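You operate a simulated robot arm through the tools that you are given. There is no shell and no other tool. Be economical: measure what you need, move in short steps, check, and stop when the job is done.

The job below is to be done with a simulated two-armed robot. You get a single attempt, and the scene is never put back.

## Task
Take the stack of towels marked "35" from the top of the trunk lid and put it on the top of the sample table. Then fetch the cream folded cloth from the top of the side table and set it on the top of the sample table. Then pull the upper cupboard drawer open. Keep to this order.

The check looks at the end state, three seconds after you hand in, the way a careful person would. Anything else that was tipped, shoved, dropped, spilled or broken makes it a failure. Lids that push on must go on centred and level and be pressed home; caps that screw on are set level and turned clockwise until they are tight. Flat cloth is picked up by pressing the open fingertips on it (5 to 10 N) and closing them slowly along it; thin cloth reads only 2 to 8 mm in the jaws.

## Robot
Two 7-joint arms with two-finger grippers on one trunk, on a base that drives. Base frame: it is fixed to the floor where the robot stands at the start and does not move with it; the origin is under the middle of the robot, x ahead of it, y to its left, z up; the surface under the hand at the start is at about z = 0.45. Units: m, degrees, N and s.
The left shoulder is at the start at [0.035, 0.17, 0.873], the right one opposite. With the tool pointing down near the work surface each hand reaches from about 0.1 to 0.66 m from the robot's upright axis, wherever it stands, measured 20 degrees to its own side. Places, roughly: folded cloth [0.25, -5, 0.75]; top of the sample table [0.5, -2.8, 0.8]; upper cupboard drawer [0.5, 0.6, 0.3]. Payload 2.69 kg a hand.
The tool frame of a hand sits at the grasp point between the pads (the TCP): z along the fingers, y along the line on which they close. The tips reach 0.02 m beyond it. Largest opening 0.1 m; the body of the gripper starts 0.063 m behind the TCP.
Orientation is that of the tool frame in the base frame, as a unit quaternion [x, y, z, w]. With the fingers straight down and closing along the base's y, the tool's x points along the base's -x, its y along +y and its z along -z.

## Interface
- The arms move only by the tool play_rows. It takes "left_deltas", "right_deltas" or both (then of equal length, played together; a hand with none holds still); each is a list of rows, each an object of numbers (a shift or turn left out is 0, a gripper value left out holds the last): "tx", "ty", "tz": the shift along the base's x, y, z in m; "ax", "ay", "az": the turn, a rotation vector about the base's x, y, z in degrees; "grip": the gripper command, from -1 (shut) to 1 (fully open), values between in proportion. In form: [{"tx": .., "ty": .., "tz": .., "ax": .., "ay": .., "az": .., "grip": ..}, ...]. A call has 1 to 10 rows; each row is the pose to reach, as a shift and turn from the pose commanded when the call began. Rows are played at 5 a second. More than 0.05 m and 8.6 degrees between two rows, or a gripper value outside its range, and nothing of the call is played. A pose out of reach is approached as far as the arm can. The call stops where the force on the tool passes 40 N (or 10 N more than at its start, if that is more) or the arm is blocked; 0.2 s more then pass. Each finger travels about 0.108 m/s and halts on what it meets, pressing with about 25 N; the grip force reading is that of the motor and also rises with nothing between the fingers. The clock runs only during rows and for 0.2 s after the last one: add rows that repeat a pose to give the fingers time. It gives the time, the measured TCP pose, the force on the tool (base axes), the opening and the grip force at its end, in the units of the frame above (readings bear some noise), with the torque about the TCP (base axes, N m) and any sound that the robot's microphone picked up.
- Cameras (640 x 400 px; columns grow to the right, rows downward): "scene" is now at [0.1606, 0.0345, 0.7857]; the picture's right is [0.39, -0.92, -0.01], its down [-0.45, -0.18, -0.87] and it looks along [0.80, 0.34, -0.49] (base axes); focal length 214 px, centre (320, 200). "left" rides on the left gripper at [0.07, 0.019, -0.099] in its tool frame; the picture's right is [-0.26, 0.97, 0.00], its down [-0.75, -0.20, -0.63] and it looks along [-0.61, -0.16, 0.78] (tool axes); focal length 230 px, centre (320, 200). "right" rides on the right gripper at [0.07, -0.019, -0.099] in its tool frame; the picture's right is [0.26, 0.97, 0.00], its down [-0.75, 0.20, -0.63] and it looks along [-0.61, 0.16, 0.78] (tool axes); focal length 230 px, centre (320, 200).
- capture(camera): a new picture of that camera. No time passes.
- move_column(by): slides the trunk up (or, below 0, down) by that many m; the arms and the scene camera ride with it, the base frame stays. It gives what a move gives, with no picture.
- roll_base(legs): drives the robot by 1 to 6 legs, each [ahead, turn to the left] in m and degrees, along the robot's own axes; the way and the turn of a leg run together, so that a leg with both is an arc; at most 1.5 m and 180 degrees a leg. The arms and the cameras ride along, it lands a little off, and it stops where it bumps. It gives what a move gives.
- turn_head(pan, tilt): turns the head with the scene camera to pan (to the left, within 60 degrees either way) and tilt (down, from -29 to 69), counted from straight ahead of the robot. It gives what a move gives.
- locate(camera, pixels): for up to 12 pixels [column, row] of the newest picture of that camera ("zoom" is the newest enlarged one), the place [x, y, z] in the base frame of the surface seen there, good to about 0.003 m, but the place of the scene camera against the robot may be out by one fixed shift of up to 0.018 m in any direction. No time passes.
- enlarge(camera, box): a new picture of the part [left, top, right, bottom] of that camera's present view, enlarged. No time passes.
- finish_job(): hands the job in; it is judged then, once.

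Keep the steps short. Do not move on a guess: measure, check each grasp and each placing, and mend mistakes. In all there are 110 turns and 100 pictures (those below and enlarged ones count). Leave the grippers open and the arms clear of the work at the hand-in unless told otherwise, and finish with a single line.

The tools are called as a command line: name --argument value ..., lists and objects as JSON in quotes. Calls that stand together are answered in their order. play_rows: Moves the arms, as the interface text tells. Its arguments: {"type":"object","properties":{"left_deltas":{"type":"array","items":{"type":"object","properties":{"tx":{"type":"number"},"ty":{"type":"number"},"tz":{"type":"number"},"ax":{"type":"number"},"ay":{"type":"number"},"az":{"type":"number"},"grip":{"type":"number"}}}},"right_deltas":{"type":"array","items":{"type":"object","properties":{"tx":{"type":"number"},"ty":{"type":"number"},"tz":{"type":"number"},"ax":{"type":"number"},"ay":{"type":"number"},"az":{"type":"number"},"grip":{"type":"number"}}}}},"required":[]} The other tools are called the same way: move_column (by) slides the trunk up or down; roll_base (legs) drives the base; turn_head (pan, tilt) turns the head that bears the scene camera; capture (camera) takes a picture; locate (camera, pixels) gives the place of the surface under pixels of a picture; enlarge (camera, box) takes an enlarged picture of a part of a camera's view; finish_job () hands the job in.

At the start:

```text
time_s: 0.0
left_ee_pos: [0.3123, 0.3623, 0.7347]
left_orientation: [0.0, 1.0, 0.0, -0.001]
left_force: [-0.6, -0.6, -0.5]
left_ft_torque: [0.01, 0.04, 0.01]
left_opening: 0.0999
left_grip_force: 0.0
right_ee_pos: [0.4271, 0.0501, 0.634]
right_orientation: [0.0, 1.0, 0.0, -0.001]
right_force: [-0.1, -0.5, 1.2]
right_ft_torque: [-0.02, 0.02, 0.0]
right_opening: 0.1
right_grip_force: 0.1
trunk travel left (down, up): [-0.1, 0.59]
robot x, y, heading: [-0.0027, -0.0044, 0.1]
head pan, tilt: [22.8, 28.2]
```

scene: 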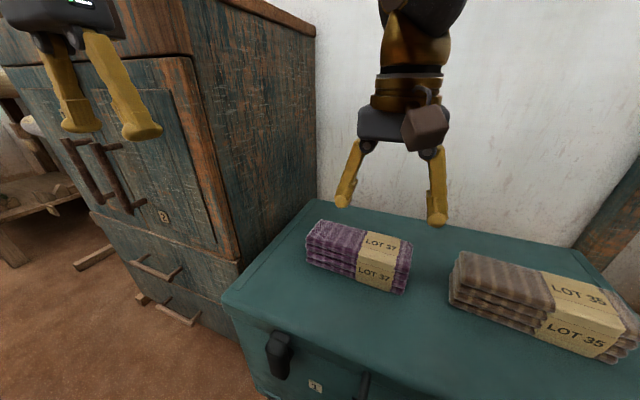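
right: 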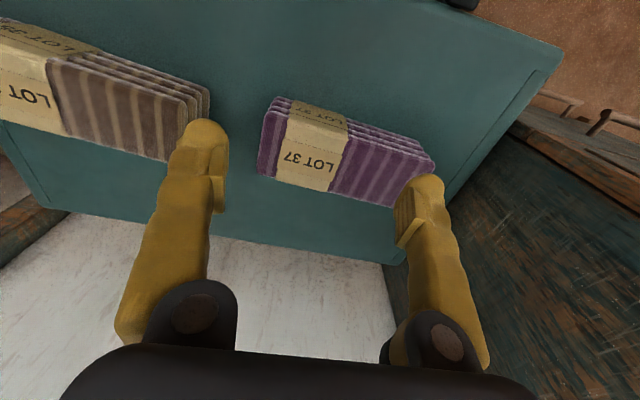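
left: 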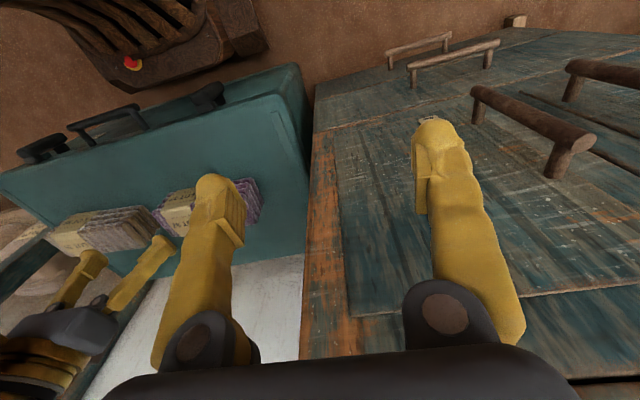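

I see the LOT 35 stack at about (540,300) in the scene picture, LOT 37 at (360,255). I measure the stack corners first.

locate --camera "scene" --pixels '[[460, 253], [550, 312], [555, 275], [500, 280], [580, 330], [620, 300], [600, 350], [450, 300], [400, 240], [395, 285], [440, 290], [560, 370]]'

turn_head --pan -10 --tilt 40

capture --camera "scene"

```text
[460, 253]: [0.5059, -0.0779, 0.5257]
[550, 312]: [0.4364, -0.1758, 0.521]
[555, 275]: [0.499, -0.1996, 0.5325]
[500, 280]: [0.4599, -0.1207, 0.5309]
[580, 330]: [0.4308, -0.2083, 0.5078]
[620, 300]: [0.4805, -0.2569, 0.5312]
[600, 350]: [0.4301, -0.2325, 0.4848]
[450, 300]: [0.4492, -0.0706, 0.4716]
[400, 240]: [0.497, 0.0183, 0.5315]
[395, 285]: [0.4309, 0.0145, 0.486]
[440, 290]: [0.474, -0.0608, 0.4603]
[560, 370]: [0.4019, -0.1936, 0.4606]
```

```text
time_s: 1.0
left_ee_pos: [0.3008, 0.3618, 0.7393]
left_orientation: [-0.001, 1.0, -0.001, 0.008]
left_force: [-0.6, -0.1, 0.5]
left_ft_torque: [0.04, 0.01, -0.02]
left_opening: 0.1001
left_grip_force: 0.0
right_ee_pos: [0.4181, 0.0508, 0.6398]
right_orientation: [0.0, 1.0, -0.001, 0.007]
right_force: [-0.6, 0.3, 0.4]
right_ft_torque: [0.0, 0.01, 0.03]
right_opening: 0.1
right_grip_force: 0.0
trunk travel left (down, up): [-0.1, 0.59]
robot x, y, heading: [-0.0015, 0.0001, -0.0]
head pan, tilt: [-10.0, 40.0]
```

```text
96 pictures are left
```

scene: 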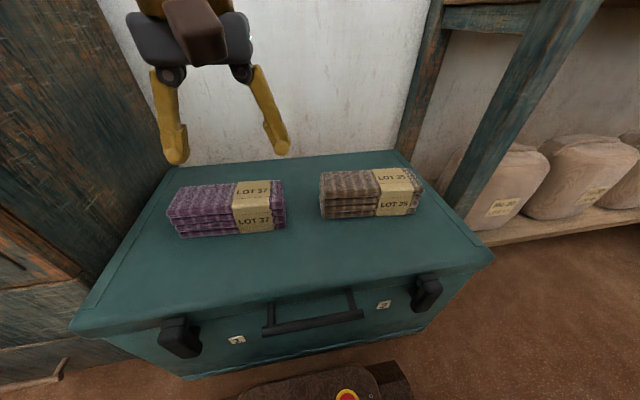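

The full stack is visible now; I take an enlarged view and measure its corners.

enlarge --camera "scene" --box '[270, 150, 450, 262]'

```text
3.56 times, centred on (360, 206) of scene
```

zoom: 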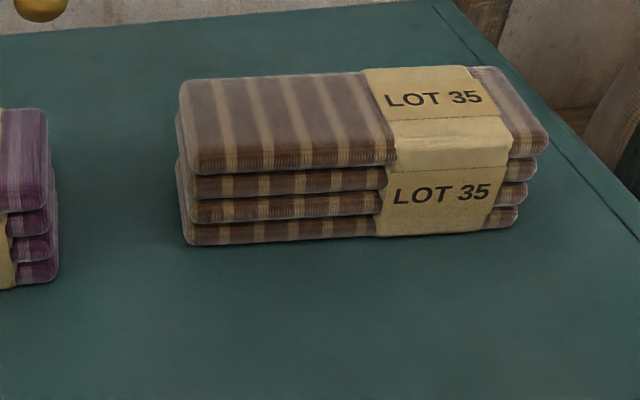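

locate --camera "zoom" --pixels '[[200, 90], [205, 155], [380, 155], [365, 80], [485, 75], [535, 140], [190, 235], [505, 220], [440, 225], [420, 150], [280, 115], [290, 275]]'

capture --camera "right"

```text
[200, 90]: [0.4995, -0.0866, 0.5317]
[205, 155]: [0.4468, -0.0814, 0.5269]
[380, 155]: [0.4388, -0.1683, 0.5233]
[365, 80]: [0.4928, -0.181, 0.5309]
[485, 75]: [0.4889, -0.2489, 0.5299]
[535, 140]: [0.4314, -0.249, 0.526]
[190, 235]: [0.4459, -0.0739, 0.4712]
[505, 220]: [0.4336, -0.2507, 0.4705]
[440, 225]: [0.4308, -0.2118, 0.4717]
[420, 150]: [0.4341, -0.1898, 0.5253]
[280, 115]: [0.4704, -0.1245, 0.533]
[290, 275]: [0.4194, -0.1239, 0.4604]
```

```text
94 pictures are left
```

right: 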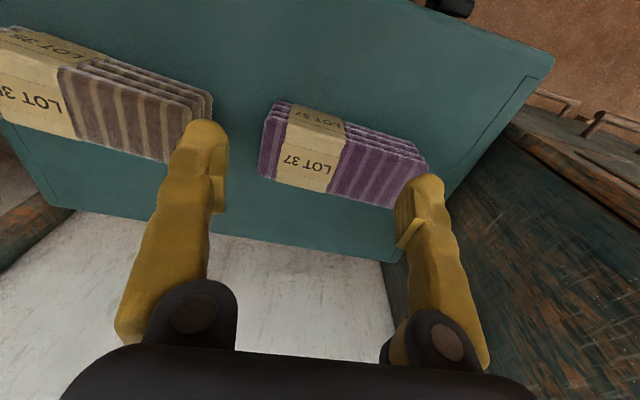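

The stack spans about x 0.435–0.505, y −0.075…−0.26, z 0.46–0.533, turned about 5°. I'll raise the right hand over it, turning it so the fingers close along x, and look to the right of the robot at the same time.

play_rows --right_deltas '[{"ty": -0.04, "az": -8}, {"ty": -0.08, "az": -16}, {"ty": -0.12, "az": -24}, {"ty": -0.16, "az": -32}, {"ty": -0.2, "az": -40}, {"tx": 0.02, "ty": -0.215, "az": -48}, {"tx": 0.04, "ty": -0.215, "az": -56}, {"tx": 0.05, "ty": -0.215, "az": -64}, {"tx": 0.05, "ty": -0.215, "az": -72}, {"tx": 0.05, "ty": -0.215, "az": -80}]'

capture --camera "right"

turn_head --pan -60 --tilt 15

capture --camera "scene"

```text
time_s: 3.2
left_ee_pos: [0.301, 0.3624, 0.739]
left_orientation: [0.001, 1.0, -0.001, 0.008]
left_force: [0.7, 1.0, 0.3]
left_ft_torque: [0.01, 0.03, 0.01]
left_opening: 0.1001
left_grip_force: 0.2
right_ee_pos: [0.4705, -0.166, 0.6381]
right_orientation: [0.643, 0.766, -0.006, 0.006]
right_force: [-0.3, 0.4, 0.3]
right_ft_torque: [0.0, 0.02, -0.01]
right_opening: 0.0997
right_grip_force: 0.1
trunk travel left (down, up): [-0.1, 0.59]
robot x, y, heading: [0.0006, -0.0021, 0.0]
head pan, tilt: [-10.0, 40.0]
```

```text
93 pictures are left
```

right: 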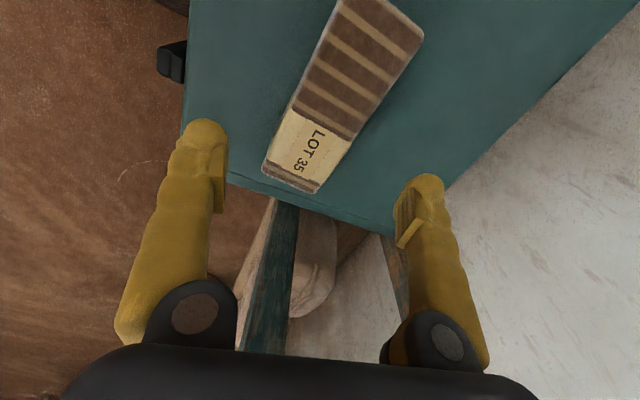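

```text
time_s: 4.4
left_ee_pos: [0.3013, 0.3621, 0.7389]
left_orientation: [0.0, 1.0, 0.0, 0.009]
left_force: [0.0, 0.2, -0.3]
left_ft_torque: [0.0, 0.01, -0.01]
left_opening: 0.0999
left_grip_force: 0.2
right_ee_pos: [0.4704, -0.1662, 0.6382]
right_orientation: [0.642, 0.767, -0.006, 0.005]
right_force: [0.1, 0.2, 0.1]
right_ft_torque: [0.01, 0.01, 0.03]
right_opening: 0.0997
right_grip_force: 0.0
trunk travel left (down, up): [-0.1, 0.59]
robot x, y, heading: [-0.0003, 0.0009, 0.0]
head pan, tilt: [-60.0, 15.0]
```

```text
92 pictures are left
```

scene: 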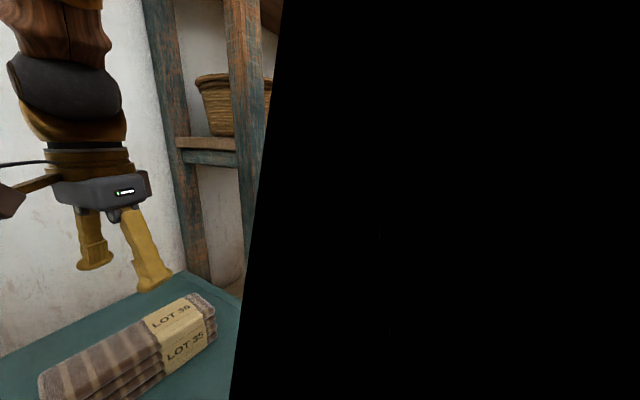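

The right camera looks along −y with the stack below. I locate its corners with that camera (which has no fixed shift).

locate --camera "right" --pixels '[[340, 8], [415, 40], [300, 95], [368, 115], [268, 170], [315, 188], [320, 75], [385, 85], [282, 138], [340, 160], [250, 100], [400, 150]]'

```text
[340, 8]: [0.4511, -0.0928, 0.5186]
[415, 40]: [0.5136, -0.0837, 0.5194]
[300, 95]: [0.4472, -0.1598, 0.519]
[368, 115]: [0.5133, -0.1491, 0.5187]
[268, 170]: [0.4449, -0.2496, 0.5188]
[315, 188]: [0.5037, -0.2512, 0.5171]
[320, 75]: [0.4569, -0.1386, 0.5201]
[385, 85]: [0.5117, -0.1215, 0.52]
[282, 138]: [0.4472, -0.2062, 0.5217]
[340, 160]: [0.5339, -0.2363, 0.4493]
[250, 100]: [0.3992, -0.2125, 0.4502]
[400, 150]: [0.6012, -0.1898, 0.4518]
```

Stack by the right camera: x 0.445–0.514, centre about (0.480, −0.166), top 0.520, lid 0.450. I turn 13.5° more, shift x by +0.010, and go half way down, then check.

play_rows --right_deltas '[{"tx": 0.005, "az": -6.5}, {"tx": 0.01, "az": -13.5}, {"tx": 0.01, "az": -13.5, "tz": -0.03}, {"tx": 0.01, "az": -13.5, "tz": -0.06}, {"tx": 0.01, "az": -13.5, "tz": -0.08}, {"tx": 0.01, "az": -13.5, "tz": -0.08}]'

capture --camera "right"

```text
time_s: 5.8
left_ee_pos: [0.3009, 0.3612, 0.7384]
left_orientation: [0.0, 1.0, -0.001, 0.008]
left_force: [0.8, 0.0, 0.4]
left_ft_torque: [0.0, 0.0, 0.03]
left_opening: 0.1
left_grip_force: 0.1
right_ee_pos: [0.476, -0.1665, 0.561]
right_orientation: [0.728, 0.685, -0.008, 0.005]
right_force: [0.5, -0.4, 0.1]
right_ft_torque: [0.02, 0.01, 0.01]
right_opening: 0.0999
right_grip_force: 0.1
trunk travel left (down, up): [-0.1, 0.59]
robot x, y, heading: [-0.0013, 0.0017, -0.1]
head pan, tilt: [-60.0, 15.0]
```

```text
91 pictures are left
```

right: 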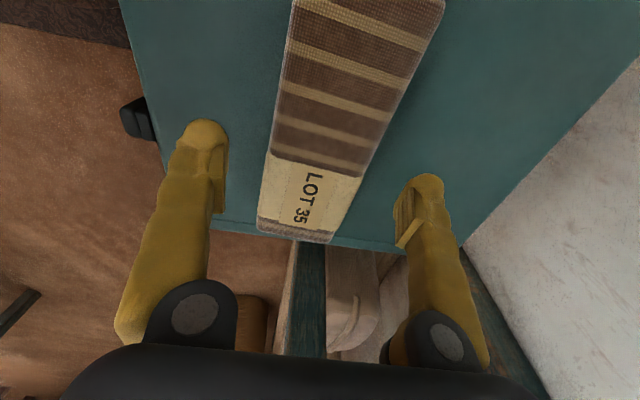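

locate --camera "right" --pixels '[[284, 60], [415, 90], [278, 100], [395, 125], [270, 160], [365, 172], [262, 215], [332, 235], [205, 125], [425, 180]]'

```text
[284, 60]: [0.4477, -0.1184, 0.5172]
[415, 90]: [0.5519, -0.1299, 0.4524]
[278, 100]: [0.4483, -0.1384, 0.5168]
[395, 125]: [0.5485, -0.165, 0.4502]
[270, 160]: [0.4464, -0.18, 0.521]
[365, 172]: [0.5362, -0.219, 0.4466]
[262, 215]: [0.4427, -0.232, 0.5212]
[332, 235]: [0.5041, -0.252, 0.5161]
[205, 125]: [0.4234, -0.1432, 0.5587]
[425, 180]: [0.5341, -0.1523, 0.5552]
```

The stack's mid-line at y=−0.166 is x≈0.479; the hand is at 0.476. I go down to z 0.483 with a 3 mm shift.

play_rows --right_deltas '[{"tx": 0.003, "tz": -0.02}, {"tx": 0.003, "tz": -0.04}, {"tx": 0.003, "tz": -0.06}, {"tx": 0.003, "tz": -0.079}, {"tx": 0.003, "tz": -0.079}]'

capture --camera "right"

```text
time_s: 7.0
left_ee_pos: [0.302, 0.3624, 0.7393]
left_orientation: [0.001, 1.0, -0.001, 0.008]
left_force: [0.2, 0.1, -0.1]
left_ft_torque: [0.01, 0.02, 0.02]
left_opening: 0.1001
left_grip_force: 0.0
right_ee_pos: [0.4814, -0.1646, 0.4791]
right_orientation: [0.728, 0.686, -0.007, 0.005]
right_force: [-0.6, -1.0, 0.3]
right_ft_torque: [-0.02, 0.0, -0.01]
right_opening: 0.0999
right_grip_force: 0.0
trunk travel left (down, up): [-0.1, 0.59]
robot x, y, heading: [0.0017, 0.0008, -0.1]
head pan, tilt: [-60.0, 15.0]
```

```text
90 pictures are left
```

right: 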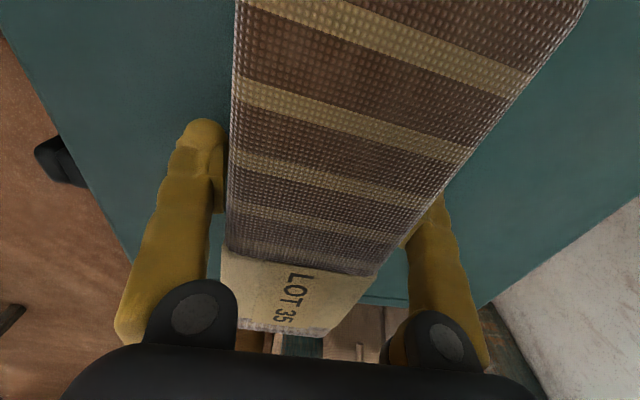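

The fingers straddle the stack on both sides. I close the gripper slowly and read the opening.

play_rows --right_deltas '[{"grip": 0.6}, {"grip": 0.4}, {"grip": 0.2}, {"grip": 0.0}, {"grip": -0.3}, {"grip": -1}, {"grip": -1}, {"grip": -1}]'

play_rows --right_deltas '[{"tz": 0.01}, {"tz": 0.03}, {"tz": 0.06}, {"tz": 0.09}, {"tz": 0.12}, {"tz": 0.15}, {"tz": 0.15}]'

capture --camera "right"

```text
time_s: 8.8
left_ee_pos: [0.3007, 0.3626, 0.7396]
left_orientation: [0.0, 1.0, -0.002, 0.008]
left_force: [-0.1, -0.4, 0.3]
left_ft_torque: [0.03, 0.0, 0.04]
left_opening: 0.0999
left_grip_force: 0.0
right_ee_pos: [0.482, -0.1649, 0.4805]
right_orientation: [0.728, 0.685, -0.007, 0.006]
right_force: [0.2, -0.1, 0.5]
right_ft_torque: [-0.04, -0.02, -0.06]
right_opening: 0.0776
right_grip_force: 25.0
trunk travel left (down, up): [-0.1, 0.59]
robot x, y, heading: [0.0015, -0.001, 0.0]
head pan, tilt: [-60.0, 15.0]
```

```text
time_s: 10.4
left_ee_pos: [0.301, 0.3629, 0.74]
left_orientation: [0.0, 1.0, -0.001, 0.008]
left_force: [-0.5, -0.2, 0.9]
left_ft_torque: [-0.02, -0.02, -0.03]
left_opening: 0.0998
left_grip_force: 0.1
right_ee_pos: [0.4812, -0.1717, 0.6268]
right_orientation: [0.735, 0.678, -0.007, -0.004]
right_force: [0.0, 0.5, -1.4]
right_ft_torque: [-0.01, -0.02, 0.0]
right_opening: 0.0773
right_grip_force: 25.1
trunk travel left (down, up): [-0.1, 0.59]
robot x, y, heading: [-0.0008, 0.0013, 0.4]
head pan, tilt: [-60.0, 15.0]
```

```text
89 pictures are left
```

right: 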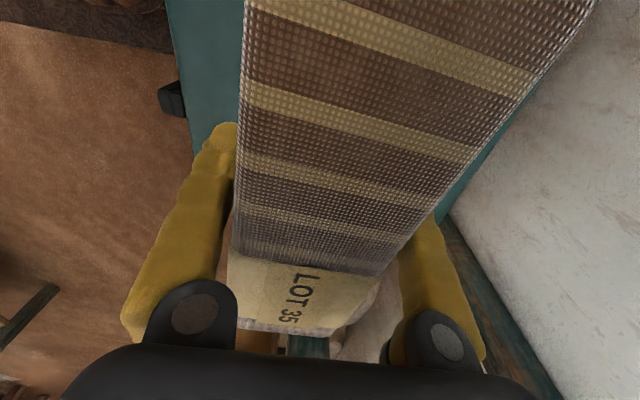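

The stack is held (opening 0.077, grip 25 N). I raise the trunk 0.35 and look around to the right, front and left before driving.

move_column --by 0.35

turn_head --pan -40 --tilt 25

capture --camera "scene"

turn_head --pan 50 --tilt 45

capture --camera "scene"

```text
time_s: 13.8
left_ee_pos: [0.3009, 0.3619, 1.0891]
left_orientation: [0.0, 1.0, -0.001, 0.008]
left_force: [0.4, 0.2, 0.5]
left_ft_torque: [0.0, 0.01, -0.01]
left_opening: 0.1002
left_grip_force: 0.1
right_ee_pos: [0.4839, -0.1707, 0.9808]
right_orientation: [0.735, 0.678, 0.0, -0.002]
right_force: [-0.8, 0.2, -2.6]
right_ft_torque: [0.0, -0.04, 0.01]
right_opening: 0.0775
right_grip_force: 25.2
trunk travel left (down, up): [-0.45, 0.24]
robot x, y, heading: [0.0033, -0.0029, 0.2]
head pan, tilt: [-60.0, 15.0]
```

```text
time_s: 14.6
left_ee_pos: [0.3019, 0.3618, 1.0892]
left_orientation: [-0.001, 1.0, -0.001, 0.008]
left_force: [0.2, -0.1, 0.4]
left_ft_torque: [-0.01, 0.04, 0.01]
left_opening: 0.1
left_grip_force: 0.1
right_ee_pos: [0.4845, -0.1698, 0.9817]
right_orientation: [0.735, 0.678, 0.001, -0.002]
right_force: [0.7, -1.0, -2.0]
right_ft_torque: [-0.02, 0.02, 0.01]
right_opening: 0.0771
right_grip_force: 25.3
trunk travel left (down, up): [-0.45, 0.24]
robot x, y, heading: [-0.0029, 0.0005, -0.3]
head pan, tilt: [-40.0, 25.0]
```

```text
88 pictures are left
```

scene: 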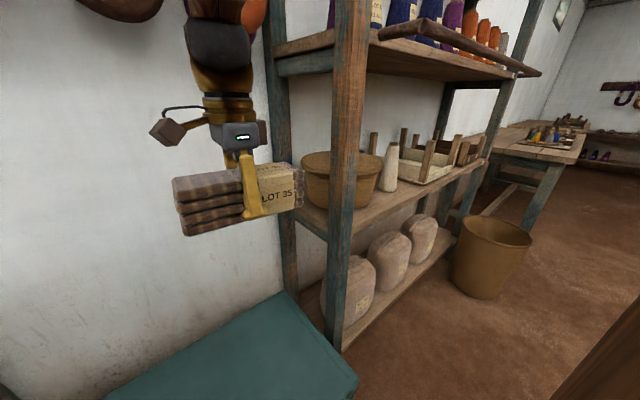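

```text
time_s: 16.3
left_ee_pos: [0.3009, 0.3616, 1.0884]
left_orientation: [0.001, 1.0, -0.001, 0.008]
left_force: [-0.6, -0.2, 0.7]
left_ft_torque: [0.01, 0.01, -0.03]
left_opening: 0.0998
left_grip_force: 0.1
right_ee_pos: [0.4837, -0.1709, 0.9796]
right_orientation: [0.734, 0.679, -0.002, -0.001]
right_force: [0.1, -0.4, -1.2]
right_ft_torque: [0.01, 0.01, -0.02]
right_opening: 0.0771
right_grip_force: 24.6
trunk travel left (down, up): [-0.45, 0.24]
robot x, y, heading: [0.0016, 0.0001, 0.2]
head pan, tilt: [50.0, 45.0]
```

```text
87 pictures are left
```

scene: 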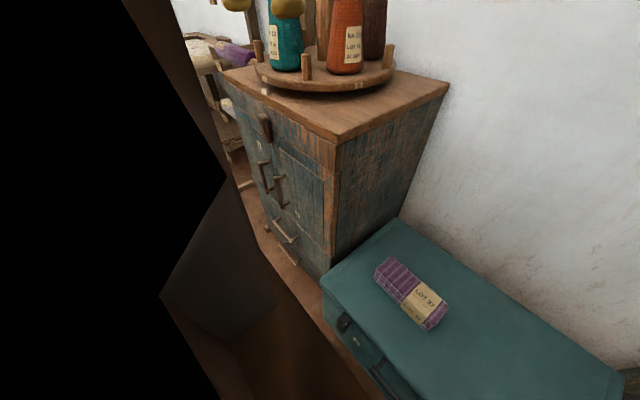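

I see the shelf with jars, a basket and a bin on the way to the sample table (at about (545,145) in the first picture), and a yarn carousel on the cupboard near the left hand. I look right again and measure shelf, bin and table places.

turn_head --pan -45 --tilt 15

capture --camera "scene"

```text
time_s: 18.0
left_ee_pos: [0.3018, 0.3615, 1.0892]
left_orientation: [0.0, 1.0, 0.0, 0.008]
left_force: [0.0, -0.4, -0.3]
left_ft_torque: [0.01, 0.01, 0.0]
left_opening: 0.1001
left_grip_force: 0.1
right_ee_pos: [0.4838, -0.1711, 0.9812]
right_orientation: [0.735, 0.678, -0.001, -0.002]
right_force: [-1.2, -0.3, -1.4]
right_ft_torque: [0.01, 0.05, 0.0]
right_opening: 0.0773
right_grip_force: 25.0
trunk travel left (down, up): [-0.45, 0.24]
robot x, y, heading: [-0.0016, -0.0012, -0.1]
head pan, tilt: [-45.0, 15.0]
```

```text
86 pictures are left
```

scene: 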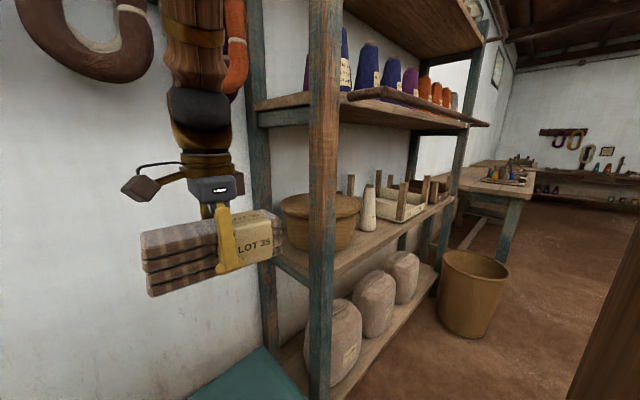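

locate --camera "scene" --pixels '[[322, 300], [470, 330], [495, 270], [488, 122], [532, 195], [480, 160], [505, 250], [600, 330], [445, 320], [525, 185], [465, 180], [540, 300]]'

enlarge --camera "scene" --box '[430, 130, 590, 230]'

```text
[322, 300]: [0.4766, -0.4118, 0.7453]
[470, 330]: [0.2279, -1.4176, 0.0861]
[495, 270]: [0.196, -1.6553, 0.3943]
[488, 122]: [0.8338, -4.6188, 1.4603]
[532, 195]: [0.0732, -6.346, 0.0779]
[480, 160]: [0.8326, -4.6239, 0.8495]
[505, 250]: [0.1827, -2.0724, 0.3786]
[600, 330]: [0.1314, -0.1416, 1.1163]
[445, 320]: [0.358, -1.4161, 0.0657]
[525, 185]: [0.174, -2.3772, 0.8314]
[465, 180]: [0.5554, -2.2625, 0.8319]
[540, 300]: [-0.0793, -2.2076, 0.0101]
```

```text
4.00 times, centred on (510, 180) of scene
```

zoom: 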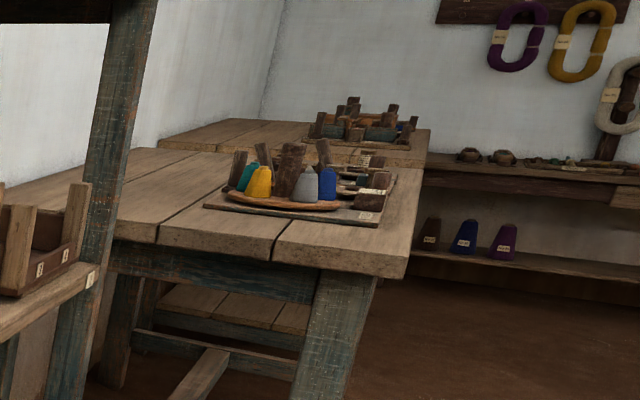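

Sample table: front edge x≈0.17, near edge y≈−2.26, top z≈0.82. The bin is at y −1.4…−1.65. Before turning I retract both hands towards the trunk so that they clear the shelf post (0.48, −0.41) and the carousel.

play_rows --right_deltas '[{"tx": -0.03}, {"tx": -0.06}, {"tx": -0.09}, {"tx": -0.12}, {"tx": -0.14}, {"tx": -0.14}]' --left_deltas '[{"ty": -0.02}, {"ty": -0.04}, {"ty": -0.06}, {"ty": -0.08}, {"ty": -0.1}, {"ty": -0.1}]'

roll_base --legs '[[0, -45]]'

turn_head --pan -45 --tilt 30

capture --camera "scene"

```text
time_s: 19.4
left_ee_pos: [0.3008, 0.2633, 1.0884]
left_orientation: [0.0, 1.0, -0.001, 0.008]
left_force: [-0.1, -0.2, -0.8]
left_ft_torque: [0.03, 0.01, 0.0]
left_opening: 0.1001
left_grip_force: 0.0
right_ee_pos: [0.3451, -0.1645, 0.9788]
right_orientation: [0.728, 0.685, -0.006, 0.006]
right_force: [0.5, -0.4, -2.0]
right_ft_torque: [0.03, 0.0, -0.01]
right_opening: 0.0774
right_grip_force: 25.3
trunk travel left (down, up): [-0.45, 0.24]
robot x, y, heading: [-0.004, 0.0001, 0.1]
head pan, tilt: [-45.0, 15.0]
```

```text
time_s: 20.7
left_ee_pos: [0.3071, 0.2017, 1.0764]
left_orientation: [0.109, 0.994, 0.002, -0.015]
left_force: [0.1, 0.1, 1.2]
left_ft_torque: [0.01, -0.08, 0.01]
left_opening: 0.0996
left_grip_force: 0.2
right_ee_pos: [0.2675, -0.2278, 0.9898]
right_orientation: [0.797, 0.604, 0.004, 0.018]
right_force: [-1.0, 0.0, -1.9]
right_ft_torque: [0.04, -0.07, 0.0]
right_opening: 0.0769
right_grip_force: 24.9
trunk travel left (down, up): [-0.45, 0.24]
robot x, y, heading: [-0.0014, 0.0018, -12.2]
head pan, tilt: [-45.0, 15.0]
stopped in leg 1: the robot was blocked; the commanded pose is now the measured one
```

```text
time_s: 21.5
left_ee_pos: [0.3103, 0.2029, 1.0749]
left_orientation: [0.11, 0.994, 0.001, -0.017]
left_force: [0.9, 0.1, 0.0]
left_ft_torque: [-0.01, -0.02, -0.03]
left_opening: 0.1001
left_grip_force: 0.2
right_ee_pos: [0.2701, -0.2267, 0.9888]
right_orientation: [0.797, 0.604, 0.001, 0.017]
right_force: [-0.4, -0.4, -1.3]
right_ft_torque: [0.03, -0.02, -0.03]
right_opening: 0.0773
right_grip_force: 25.3
trunk travel left (down, up): [-0.45, 0.24]
robot x, y, heading: [-0.0039, -0.0007, -12.6]
head pan, tilt: [-45.0, 30.0]
```

```text
84 pictures are left
```

scene: 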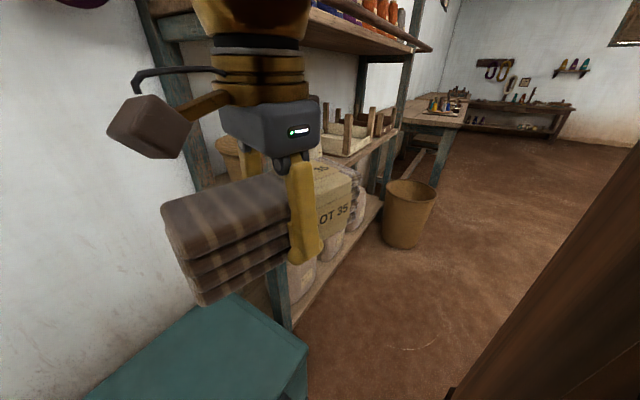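

The turn was blocked after 12° (probably a base corner against the trunk). I turn back and reverse a short way first.

roll_base --legs '[[0, 12.5]]'

turn_head --pan 0 --tilt 65

capture --camera "scene"

```text
time_s: 22.3
left_ee_pos: [0.3097, 0.2243, 1.0848]
left_orientation: [0.104, 0.994, 0.011, 0.014]
left_force: [-0.7, 0.6, -0.1]
left_ft_torque: [-0.04, -0.03, 0.0]
left_opening: 0.1
left_grip_force: 0.1
right_ee_pos: [0.2491, -0.2079, 0.9996]
right_orientation: [0.781, 0.624, 0.012, 0.031]
right_force: [0.3, 0.6, -1.3]
right_ft_torque: [-0.01, -0.05, -0.02]
right_opening: 0.0771
right_grip_force: 25.2
trunk travel left (down, up): [-0.45, 0.24]
robot x, y, heading: [-0.0028, 0.0015, -9.6]
head pan, tilt: [-45.0, 30.0]
stopped in leg 1: the robot was blocked; the commanded pose is now the measured one
```

```text
time_s: 23.5
left_ee_pos: [0.3101, 0.2213, 1.0851]
left_orientation: [0.103, 0.995, 0.011, 0.014]
left_force: [0.0, 0.2, 0.8]
left_ft_torque: [-0.01, 0.03, -0.01]
left_opening: 0.0998
left_grip_force: 0.0
right_ee_pos: [0.2516, -0.2094, 0.9988]
right_orientation: [0.781, 0.624, 0.013, 0.03]
right_force: [0.6, -0.3, -2.0]
right_ft_torque: [-0.04, 0.01, -0.02]
right_opening: 0.0774
right_grip_force: 25.4
trunk travel left (down, up): [-0.45, 0.24]
robot x, y, heading: [-0.0023, 0.0012, -9.7]
head pan, tilt: [0.0, 65.0]
```

```text
83 pictures are left
```

scene: 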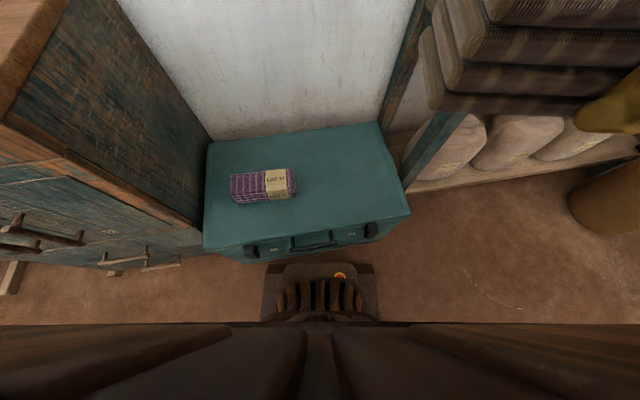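

Turning back was also partly blocked. In this picture the base front at (320,268) is close to the trunk front at (310,258). I measure the gap.

locate --camera "scene" --pixels '[[267, 266], [372, 265], [320, 264], [262, 318], [378, 318], [270, 258], [340, 246], [400, 225], [210, 246], [110, 270], [310, 238], [25, 275]]'

enlarge --camera "scene" --box '[240, 220, 400, 320]'

```text
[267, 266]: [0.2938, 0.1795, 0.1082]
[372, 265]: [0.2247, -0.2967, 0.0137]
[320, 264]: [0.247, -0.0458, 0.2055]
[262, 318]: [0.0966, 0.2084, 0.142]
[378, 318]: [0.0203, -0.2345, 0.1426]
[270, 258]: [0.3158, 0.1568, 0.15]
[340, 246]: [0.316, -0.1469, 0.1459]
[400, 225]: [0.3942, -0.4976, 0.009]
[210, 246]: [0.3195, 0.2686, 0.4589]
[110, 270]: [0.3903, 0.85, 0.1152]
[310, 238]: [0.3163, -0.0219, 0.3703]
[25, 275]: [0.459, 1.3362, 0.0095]
```

```text
4.00 times, centred on (320, 270) of scene
```

zoom: 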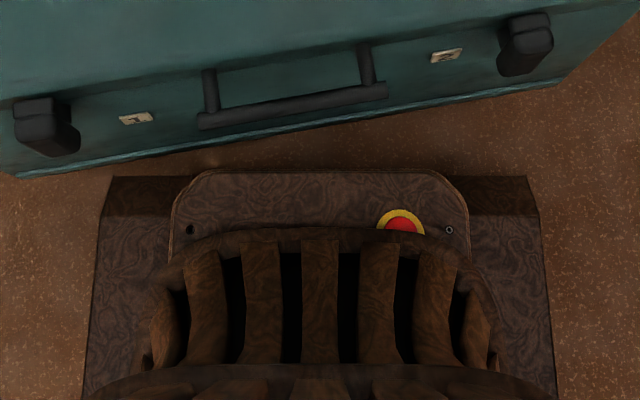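

The base's front-left corner touches the trunk front (x≈0.316). I reverse 0.12 m to clear it.

roll_base --legs '[[-0.12, 0]]'

enlarge --camera "scene" --box '[160, 100, 480, 300]'

```text
time_s: 24.7
left_ee_pos: [0.1995, 0.2405, 1.0837]
left_orientation: [0.103, 0.995, 0.012, 0.012]
left_force: [0.8, 0.3, 0.9]
left_ft_torque: [-0.01, 0.05, 0.0]
left_opening: 0.1
left_grip_force: 0.1
right_ee_pos: [0.1408, -0.1899, 0.9975]
right_orientation: [0.781, 0.624, 0.011, 0.028]
right_force: [0.3, 0.4, -1.8]
right_ft_torque: [0.0, 0.02, -0.02]
right_opening: 0.0774
right_grip_force: 25.1
trunk travel left (down, up): [-0.45, 0.24]
robot x, y, heading: [-0.1143, 0.0201, -9.6]
head pan, tilt: [0.0, 65.0]
```

```text
2.00 times, centred on (320, 200) of scene
```

zoom: 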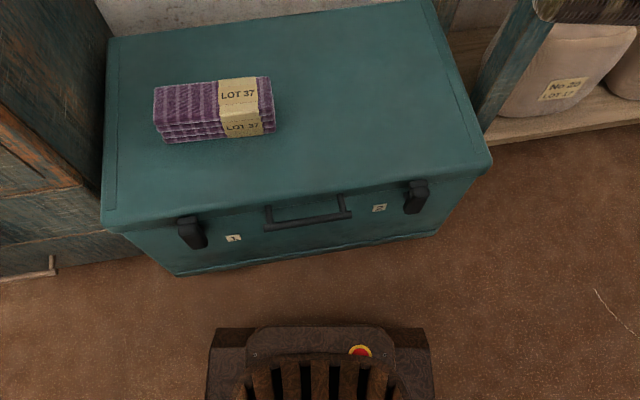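

Clear now, trunk and LOT 37 stand as before. I turn right to about −50° in a small step and look.

roll_base --legs '[[0, -40]]'

turn_head --pan -40 --tilt 25

capture --camera "scene"

```text
time_s: 27.0
left_ee_pos: [0.2647, -0.0126, 1.09]
left_orientation: [0.445, 0.895, 0.01, 0.012]
left_force: [-0.5, -0.4, -0.3]
left_ft_torque: [0.01, -0.01, 0.0]
left_opening: 0.1
left_grip_force: 0.1
right_ee_pos: [-0.0599, -0.2998, 1.005]
right_orientation: [0.948, 0.314, 0.007, 0.045]
right_force: [0.5, 0.1, -1.5]
right_ft_torque: [0.02, 0.0, 0.02]
right_opening: 0.0773
right_grip_force: 25.4
trunk travel left (down, up): [-0.45, 0.24]
robot x, y, heading: [-0.1167, 0.0212, -50.3]
head pan, tilt: [0.0, 65.0]
```

```text
time_s: 28.1
left_ee_pos: [0.267, -0.0115, 1.0898]
left_orientation: [0.455, 0.89, 0.013, 0.019]
left_force: [0.3, 0.4, -0.1]
left_ft_torque: [0.0, -0.01, 0.01]
left_opening: 0.0997
left_grip_force: 0.1
right_ee_pos: [-0.0446, -0.3028, 1.0152]
right_orientation: [0.946, 0.315, 0.03, 0.075]
right_force: [-0.4, 0.4, -1.1]
right_ft_torque: [-0.02, -0.04, 0.01]
right_opening: 0.0771
right_grip_force: 25.5
trunk travel left (down, up): [-0.45, 0.24]
robot x, y, heading: [-0.1144, 0.0212, -50.2]
head pan, tilt: [-40.0, 25.0]
```

```text
80 pictures are left
```

scene: 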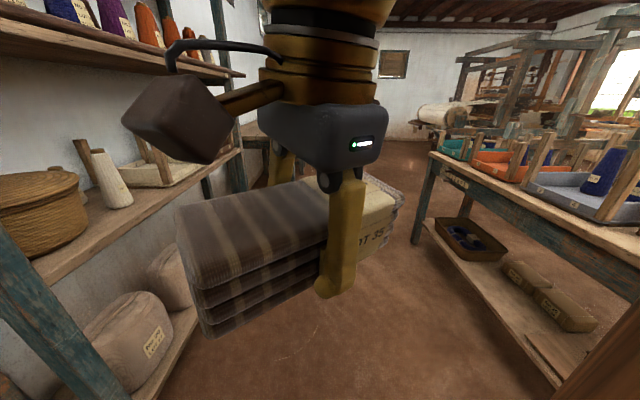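

There is a second bench on the other side of the aisle (right of the picture). I measure its edge.

locate --camera "scene" --pixels '[[430, 155], [500, 190], [600, 235], [420, 235], [540, 350], [260, 150], [360, 330], [440, 240], [635, 300], [240, 160]]'

```text
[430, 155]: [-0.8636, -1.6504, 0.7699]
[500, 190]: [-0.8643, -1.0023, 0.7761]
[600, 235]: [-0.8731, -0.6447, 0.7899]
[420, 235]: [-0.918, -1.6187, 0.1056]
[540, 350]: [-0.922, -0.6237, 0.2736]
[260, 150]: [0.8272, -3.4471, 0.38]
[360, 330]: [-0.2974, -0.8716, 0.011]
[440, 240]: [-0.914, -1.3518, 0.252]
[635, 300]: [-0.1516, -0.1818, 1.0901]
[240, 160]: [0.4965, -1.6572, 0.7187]
```

The aisle runs from bench (x≈−0.865) to shelf/bin (x≈0.1–0.45). I turn right to −110°, drive 0.8, turn back to −90°, so I run along x≈−0.39.

roll_base --legs '[[0, -60], [0.8, 0], [0, 20]]'

turn_head --pan 10 --tilt 25

capture --camera "scene"

```text
time_s: 36.2
left_ee_pos: [-0.1225, -0.9904, 1.0947]
left_orientation: [0.728, 0.686, 0.007, 0.012]
left_force: [0.0, 0.0, -0.3]
left_ft_torque: [0.01, -0.01, 0.05]
left_opening: 0.0998
left_grip_force: 0.0
right_ee_pos: [-0.5523, -1.0061, 1.0112]
right_orientation: [0.998, -0.029, -0.009, 0.053]
right_force: [-0.2, -0.2, -0.7]
right_ft_torque: [0.0, 0.01, 0.02]
right_opening: 0.0773
right_grip_force: 25.2
trunk travel left (down, up): [-0.45, 0.24]
robot x, y, heading: [-0.3933, -0.7254, -90.3]
head pan, tilt: [-40.0, 25.0]
```

```text
time_s: 37.4
left_ee_pos: [-0.1206, -0.9927, 1.0953]
left_orientation: [0.736, 0.677, 0.011, 0.019]
left_force: [0.0, 1.2, -1.2]
left_ft_torque: [0.03, -0.04, 0.0]
left_opening: 0.1001
left_grip_force: 0.0
right_ee_pos: [-0.5411, -1.0178, 1.0215]
right_orientation: [0.996, -0.026, 0.003, 0.087]
right_force: [-0.5, -0.1, -1.2]
right_ft_torque: [0.01, 0.0, 0.01]
right_opening: 0.0772
right_grip_force: 25.2
trunk travel left (down, up): [-0.45, 0.24]
robot x, y, heading: [-0.3949, -0.7234, -90.3]
head pan, tilt: [10.0, 25.0]
```

```text
79 pictures are left
```

scene: 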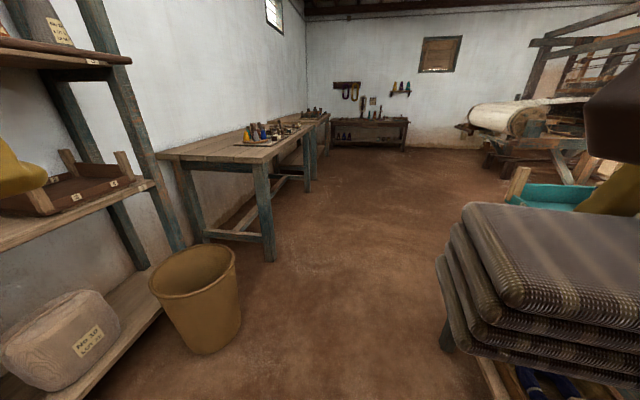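

The way ahead is clear. The right hand has drifted about 10° off level, so I level it (+10° about x) and move it 6 cm ahead, then drive 1.3 m.

play_rows --right_deltas '[{"ax": 5, "ty": -0.03}, {"ax": 10, "ty": -0.06}, {"ax": 10, "ty": -0.08}, {"ax": 10, "ty": -0.08}]'

roll_base --legs '[[1.2, 0]]'

turn_head --pan 40 --tilt 25

capture --camera "scene"

```text
time_s: 38.4
left_ee_pos: [-0.1188, -0.9924, 1.0938]
left_orientation: [0.736, 0.677, 0.011, 0.019]
left_force: [-0.3, -0.4, -1.0]
left_ft_torque: [-0.03, -0.01, 0.01]
left_opening: 0.1
left_grip_force: 0.1
right_ee_pos: [-0.5522, -1.072, 1.0151]
right_orientation: [0.999, -0.026, -0.011, -0.026]
right_force: [-0.1, 0.2, -1.7]
right_ft_torque: [-0.02, -0.03, -0.01]
right_opening: 0.0772
right_grip_force: 25.0
trunk travel left (down, up): [-0.45, 0.24]
robot x, y, heading: [-0.394, -0.7235, -90.3]
head pan, tilt: [10.0, 25.0]
```

```text
time_s: 44.5
left_ee_pos: [-0.1328, -2.2137, 1.0946]
left_orientation: [0.737, 0.676, 0.011, 0.019]
left_force: [-0.5, 0.2, 0.7]
left_ft_torque: [0.0, 0.01, 0.01]
left_opening: 0.1002
left_grip_force: 0.1
right_ee_pos: [-0.5653, -2.2905, 1.0154]
right_orientation: [0.999, -0.029, -0.012, -0.027]
right_force: [0.9, -0.5, -1.4]
right_ft_torque: [0.0, -0.04, 0.01]
right_opening: 0.0773
right_grip_force: 25.5
trunk travel left (down, up): [-0.45, 0.24]
robot x, y, heading: [-0.4043, -1.9459, -90.7]
head pan, tilt: [10.0, 25.0]
```

```text
time_s: 45.5
left_ee_pos: [-0.1292, -2.2159, 1.0962]
left_orientation: [0.746, 0.665, 0.015, 0.027]
left_force: [1.3, 0.1, -0.1]
left_ft_torque: [0.03, -0.01, -0.02]
left_opening: 0.1002
left_grip_force: 0.0
right_ee_pos: [-0.5658, -2.2752, 1.0211]
right_orientation: [0.999, -0.029, -0.011, -0.02]
right_force: [0.5, 0.2, -0.8]
right_ft_torque: [0.0, 0.02, -0.03]
right_opening: 0.0774
right_grip_force: 25.2
trunk travel left (down, up): [-0.45, 0.24]
robot x, y, heading: [-0.4082, -1.9458, -90.6]
head pan, tilt: [40.0, 25.0]
```

```text
78 pictures are left
```

scene: 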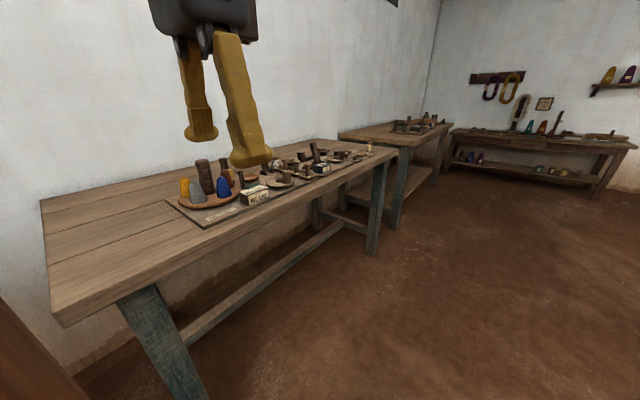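

The sample table has free room at its near end (around (130,240)). I measure the table, tray and the far table.

locate --camera "scene" --pixels '[[55, 318], [45, 205], [205, 225], [168, 200], [385, 158], [325, 145], [130, 240], [130, 195], [425, 145], [340, 135], [450, 125], [205, 180]]'

enlarge --camera "scene" --box '[150, 90, 470, 290]'

```text
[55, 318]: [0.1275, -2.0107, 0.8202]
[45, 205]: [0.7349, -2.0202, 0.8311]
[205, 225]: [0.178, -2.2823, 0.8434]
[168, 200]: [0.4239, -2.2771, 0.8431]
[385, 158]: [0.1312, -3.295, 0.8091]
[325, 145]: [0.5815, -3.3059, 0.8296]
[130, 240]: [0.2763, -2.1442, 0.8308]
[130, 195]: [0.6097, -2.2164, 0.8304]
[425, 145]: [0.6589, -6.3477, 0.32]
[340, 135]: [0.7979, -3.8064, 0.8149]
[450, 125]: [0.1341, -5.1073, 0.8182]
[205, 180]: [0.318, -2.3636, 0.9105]
```

```text
2.00 times, centred on (310, 190) of scene
```

zoom: 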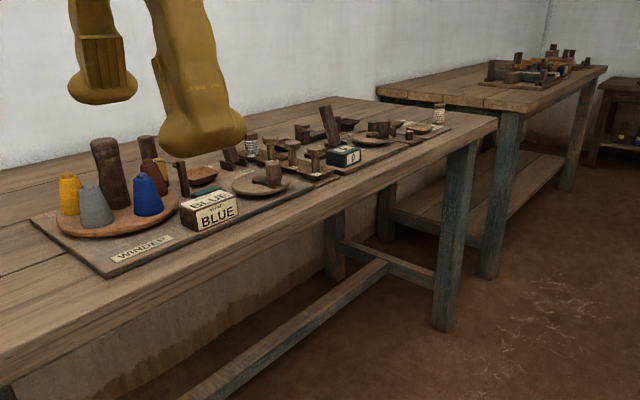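

Sample table: x 0.13–0.75, y −2.01…−3.30, top ≈0.82–0.83; the tray starts at y≈−2.28. Free patch at the near end: I'll put the stack at about (0.43, −2.14) and leave x 0.14–0.37 for the cloth. I move 0.06 on and turn left 90° to face the table.

roll_base --legs '[[0.06, 0], [0, 90]]'

turn_head --pan 0 --tilt 40

capture --camera "scene"

```text
time_s: 50.3
left_ee_pos: [-0.1348, -1.7347, 1.1013]
left_orientation: [0.058, 0.998, 0.023, 0.004]
left_force: [-0.2, 0.6, -0.6]
left_ft_torque: [0.01, -0.01, -0.02]
left_opening: 0.1001
left_grip_force: 0.0
right_ee_pos: [-0.0784, -2.1719, 1.0212]
right_orientation: [0.735, 0.678, -0.022, -0.005]
right_force: [-0.1, 0.2, -0.8]
right_ft_torque: [0.0, 0.04, -0.01]
right_opening: 0.0771
right_grip_force: 24.9
trunk travel left (down, up): [-0.45, 0.24]
robot x, y, heading: [-0.4076, -2.0122, -2.3]
head pan, tilt: [40.0, 25.0]
```

```text
time_s: 51.4
left_ee_pos: [-0.1347, -1.7316, 1.1006]
left_orientation: [0.071, 0.997, 0.031, 0.004]
left_force: [-0.2, 0.0, 1.4]
left_ft_torque: [0.01, 0.0, 0.02]
left_opening: 0.0999
left_grip_force: 0.1
right_ee_pos: [-0.0937, -2.1729, 1.0248]
right_orientation: [0.735, 0.678, -0.016, 0.001]
right_force: [-0.5, -0.6, -1.7]
right_ft_torque: [0.01, -0.04, 0.0]
right_opening: 0.0773
right_grip_force: 24.8
trunk travel left (down, up): [-0.45, 0.24]
robot x, y, heading: [-0.4042, -2.0097, -1.9]
head pan, tilt: [0.0, 40.0]
```

```text
76 pictures are left
```

scene: 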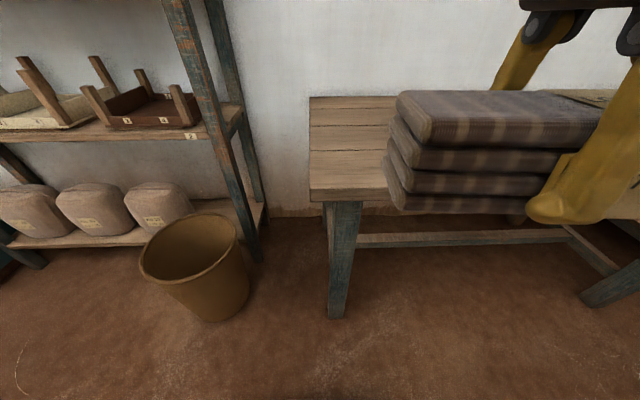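

locate --camera "scene" --pixels '[[246, 290], [215, 315], [312, 190], [385, 195], [335, 300], [310, 98], [238, 235], [205, 265]]'

```text
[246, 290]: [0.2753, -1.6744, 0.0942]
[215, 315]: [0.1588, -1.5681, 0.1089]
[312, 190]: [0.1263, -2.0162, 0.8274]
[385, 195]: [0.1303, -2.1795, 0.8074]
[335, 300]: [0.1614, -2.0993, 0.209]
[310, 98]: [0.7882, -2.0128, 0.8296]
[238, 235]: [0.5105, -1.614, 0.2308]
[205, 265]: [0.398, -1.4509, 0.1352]
```

Gap is fine: leg front at x≈0.15, bin edge at y≈−1.70. I square up (+2°) and drive 0.24 ahead.

roll_base --legs '[[0, 2], [0.24, 0]]'

capture --camera "right"

capture --camera "scene"

```text
time_s: 53.6
left_ee_pos: [0.0999, -1.7225, 1.1]
left_orientation: [0.053, 0.998, 0.031, 0.002]
left_force: [-0.4, 0.4, 0.3]
left_ft_torque: [-0.02, 0.05, 0.04]
left_opening: 0.0998
left_grip_force: 0.1
right_ee_pos: [0.1553, -2.1612, 1.0251]
right_orientation: [0.723, 0.69, -0.017, 0.001]
right_force: [0.4, -0.5, -1.4]
right_ft_torque: [0.01, 0.01, -0.01]
right_opening: 0.077
right_grip_force: 25.1
trunk travel left (down, up): [-0.45, 0.24]
robot x, y, heading: [-0.1626, -2.0059, -0.0]
head pan, tilt: [0.0, 40.0]
```

```text
75 pictures are left
```

right: 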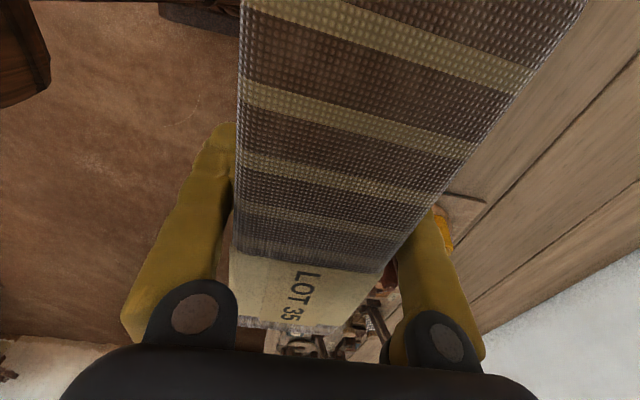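

```text
74 pictures are left
```

scene: 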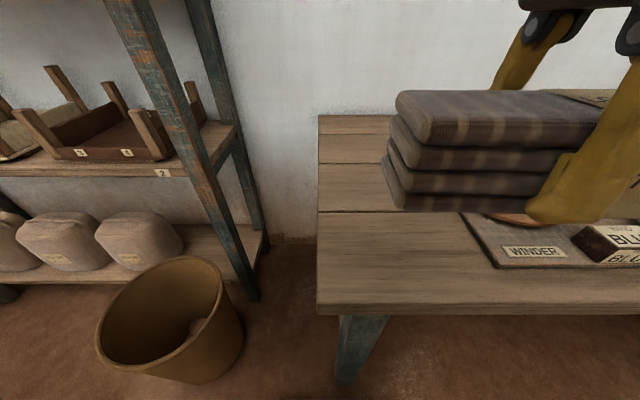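

locate --camera "right" --pixels '[[560, 130], [600, 180], [478, 197], [540, 250], [450, 200]]'

locate --camera "scene" --pixels '[[460, 214], [495, 265], [318, 300], [400, 240], [320, 120], [350, 150], [430, 210]]'

```text
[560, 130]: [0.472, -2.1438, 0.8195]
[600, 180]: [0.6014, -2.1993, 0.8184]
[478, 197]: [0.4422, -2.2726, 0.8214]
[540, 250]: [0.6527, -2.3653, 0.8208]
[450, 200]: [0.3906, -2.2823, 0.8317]
```

```text
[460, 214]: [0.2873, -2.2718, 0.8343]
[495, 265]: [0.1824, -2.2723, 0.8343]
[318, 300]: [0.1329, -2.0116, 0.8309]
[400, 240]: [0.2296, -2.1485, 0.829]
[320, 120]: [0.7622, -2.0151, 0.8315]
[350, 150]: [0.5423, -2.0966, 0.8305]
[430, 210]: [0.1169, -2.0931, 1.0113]
```

True table top is z≈0.8185, tray edge y≈−2.272. Target TCP: (0.43, −2.14, ≈0.85). I move out at height first, with a small levelling.

play_rows --right_deltas '[{"tx": 0.04, "ty": 0.01, "ax": 0.4, "ay": -1.2}, {"tx": 0.08, "ty": 0.02, "ax": 0.4, "ay": -1.2}, {"tx": 0.12, "ty": 0.02, "ax": 0.4, "ay": -1.2}, {"tx": 0.16, "ty": 0.02, "ax": 0.4, "ay": -1.2}, {"tx": 0.2, "ty": 0.02, "ax": 0.4, "ay": -1.2, "tz": -0.02}, {"tx": 0.24, "ty": 0.02, "ax": 0.4, "ay": -1.2, "tz": -0.05}, {"tx": 0.275, "ty": 0.02, "ax": 0.4, "ay": -1.2, "tz": -0.08}, {"tx": 0.275, "ty": 0.02, "ax": 0.4, "ay": -1.2, "tz": -0.11}, {"tx": 0.275, "ty": 0.02, "ax": 0.4, "ay": -1.2, "tz": -0.13}, {"tx": 0.275, "ty": 0.02, "ax": 0.4, "ay": -1.2, "tz": -0.13}]'

capture --camera "right"

capture --camera "scene"

```text
time_s: 55.8
left_ee_pos: [0.0987, -1.7183, 1.102]
left_orientation: [0.066, 0.997, 0.041, 0.005]
left_force: [-0.4, -0.7, 0.0]
left_ft_torque: [0.0, -0.03, 0.02]
left_opening: 0.0998
left_grip_force: 0.1
right_ee_pos: [0.4127, -2.1425, 0.8996]
right_orientation: [0.723, 0.691, -0.002, 0.012]
right_force: [0.1, -0.1, -1.3]
right_ft_torque: [0.0, -0.02, -0.02]
right_opening: 0.0772
right_grip_force: 24.8
trunk travel left (down, up): [-0.45, 0.24]
robot x, y, heading: [-0.1622, -2.0124, 0.1]
head pan, tilt: [0.0, 40.0]
```

```text
73 pictures are left
```

right: 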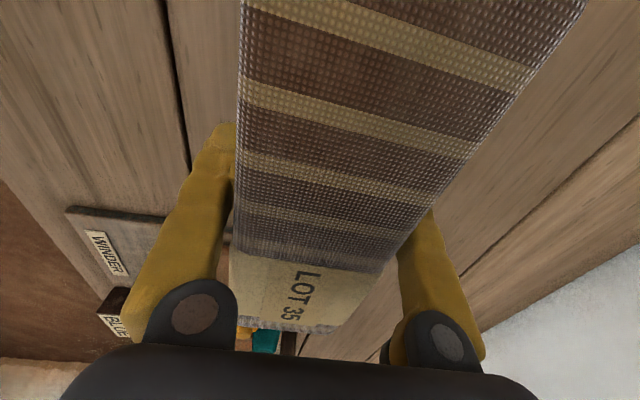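

```text
72 pictures are left
```

scene: 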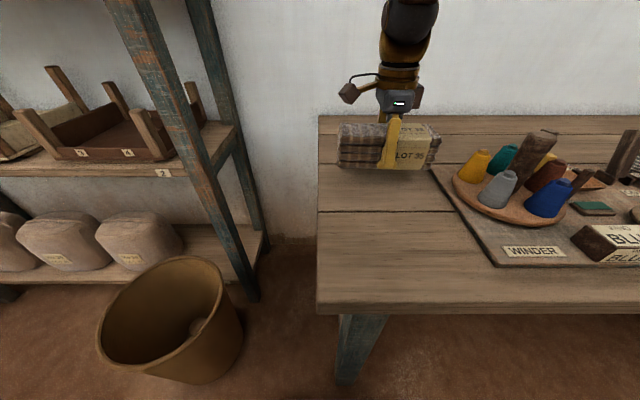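

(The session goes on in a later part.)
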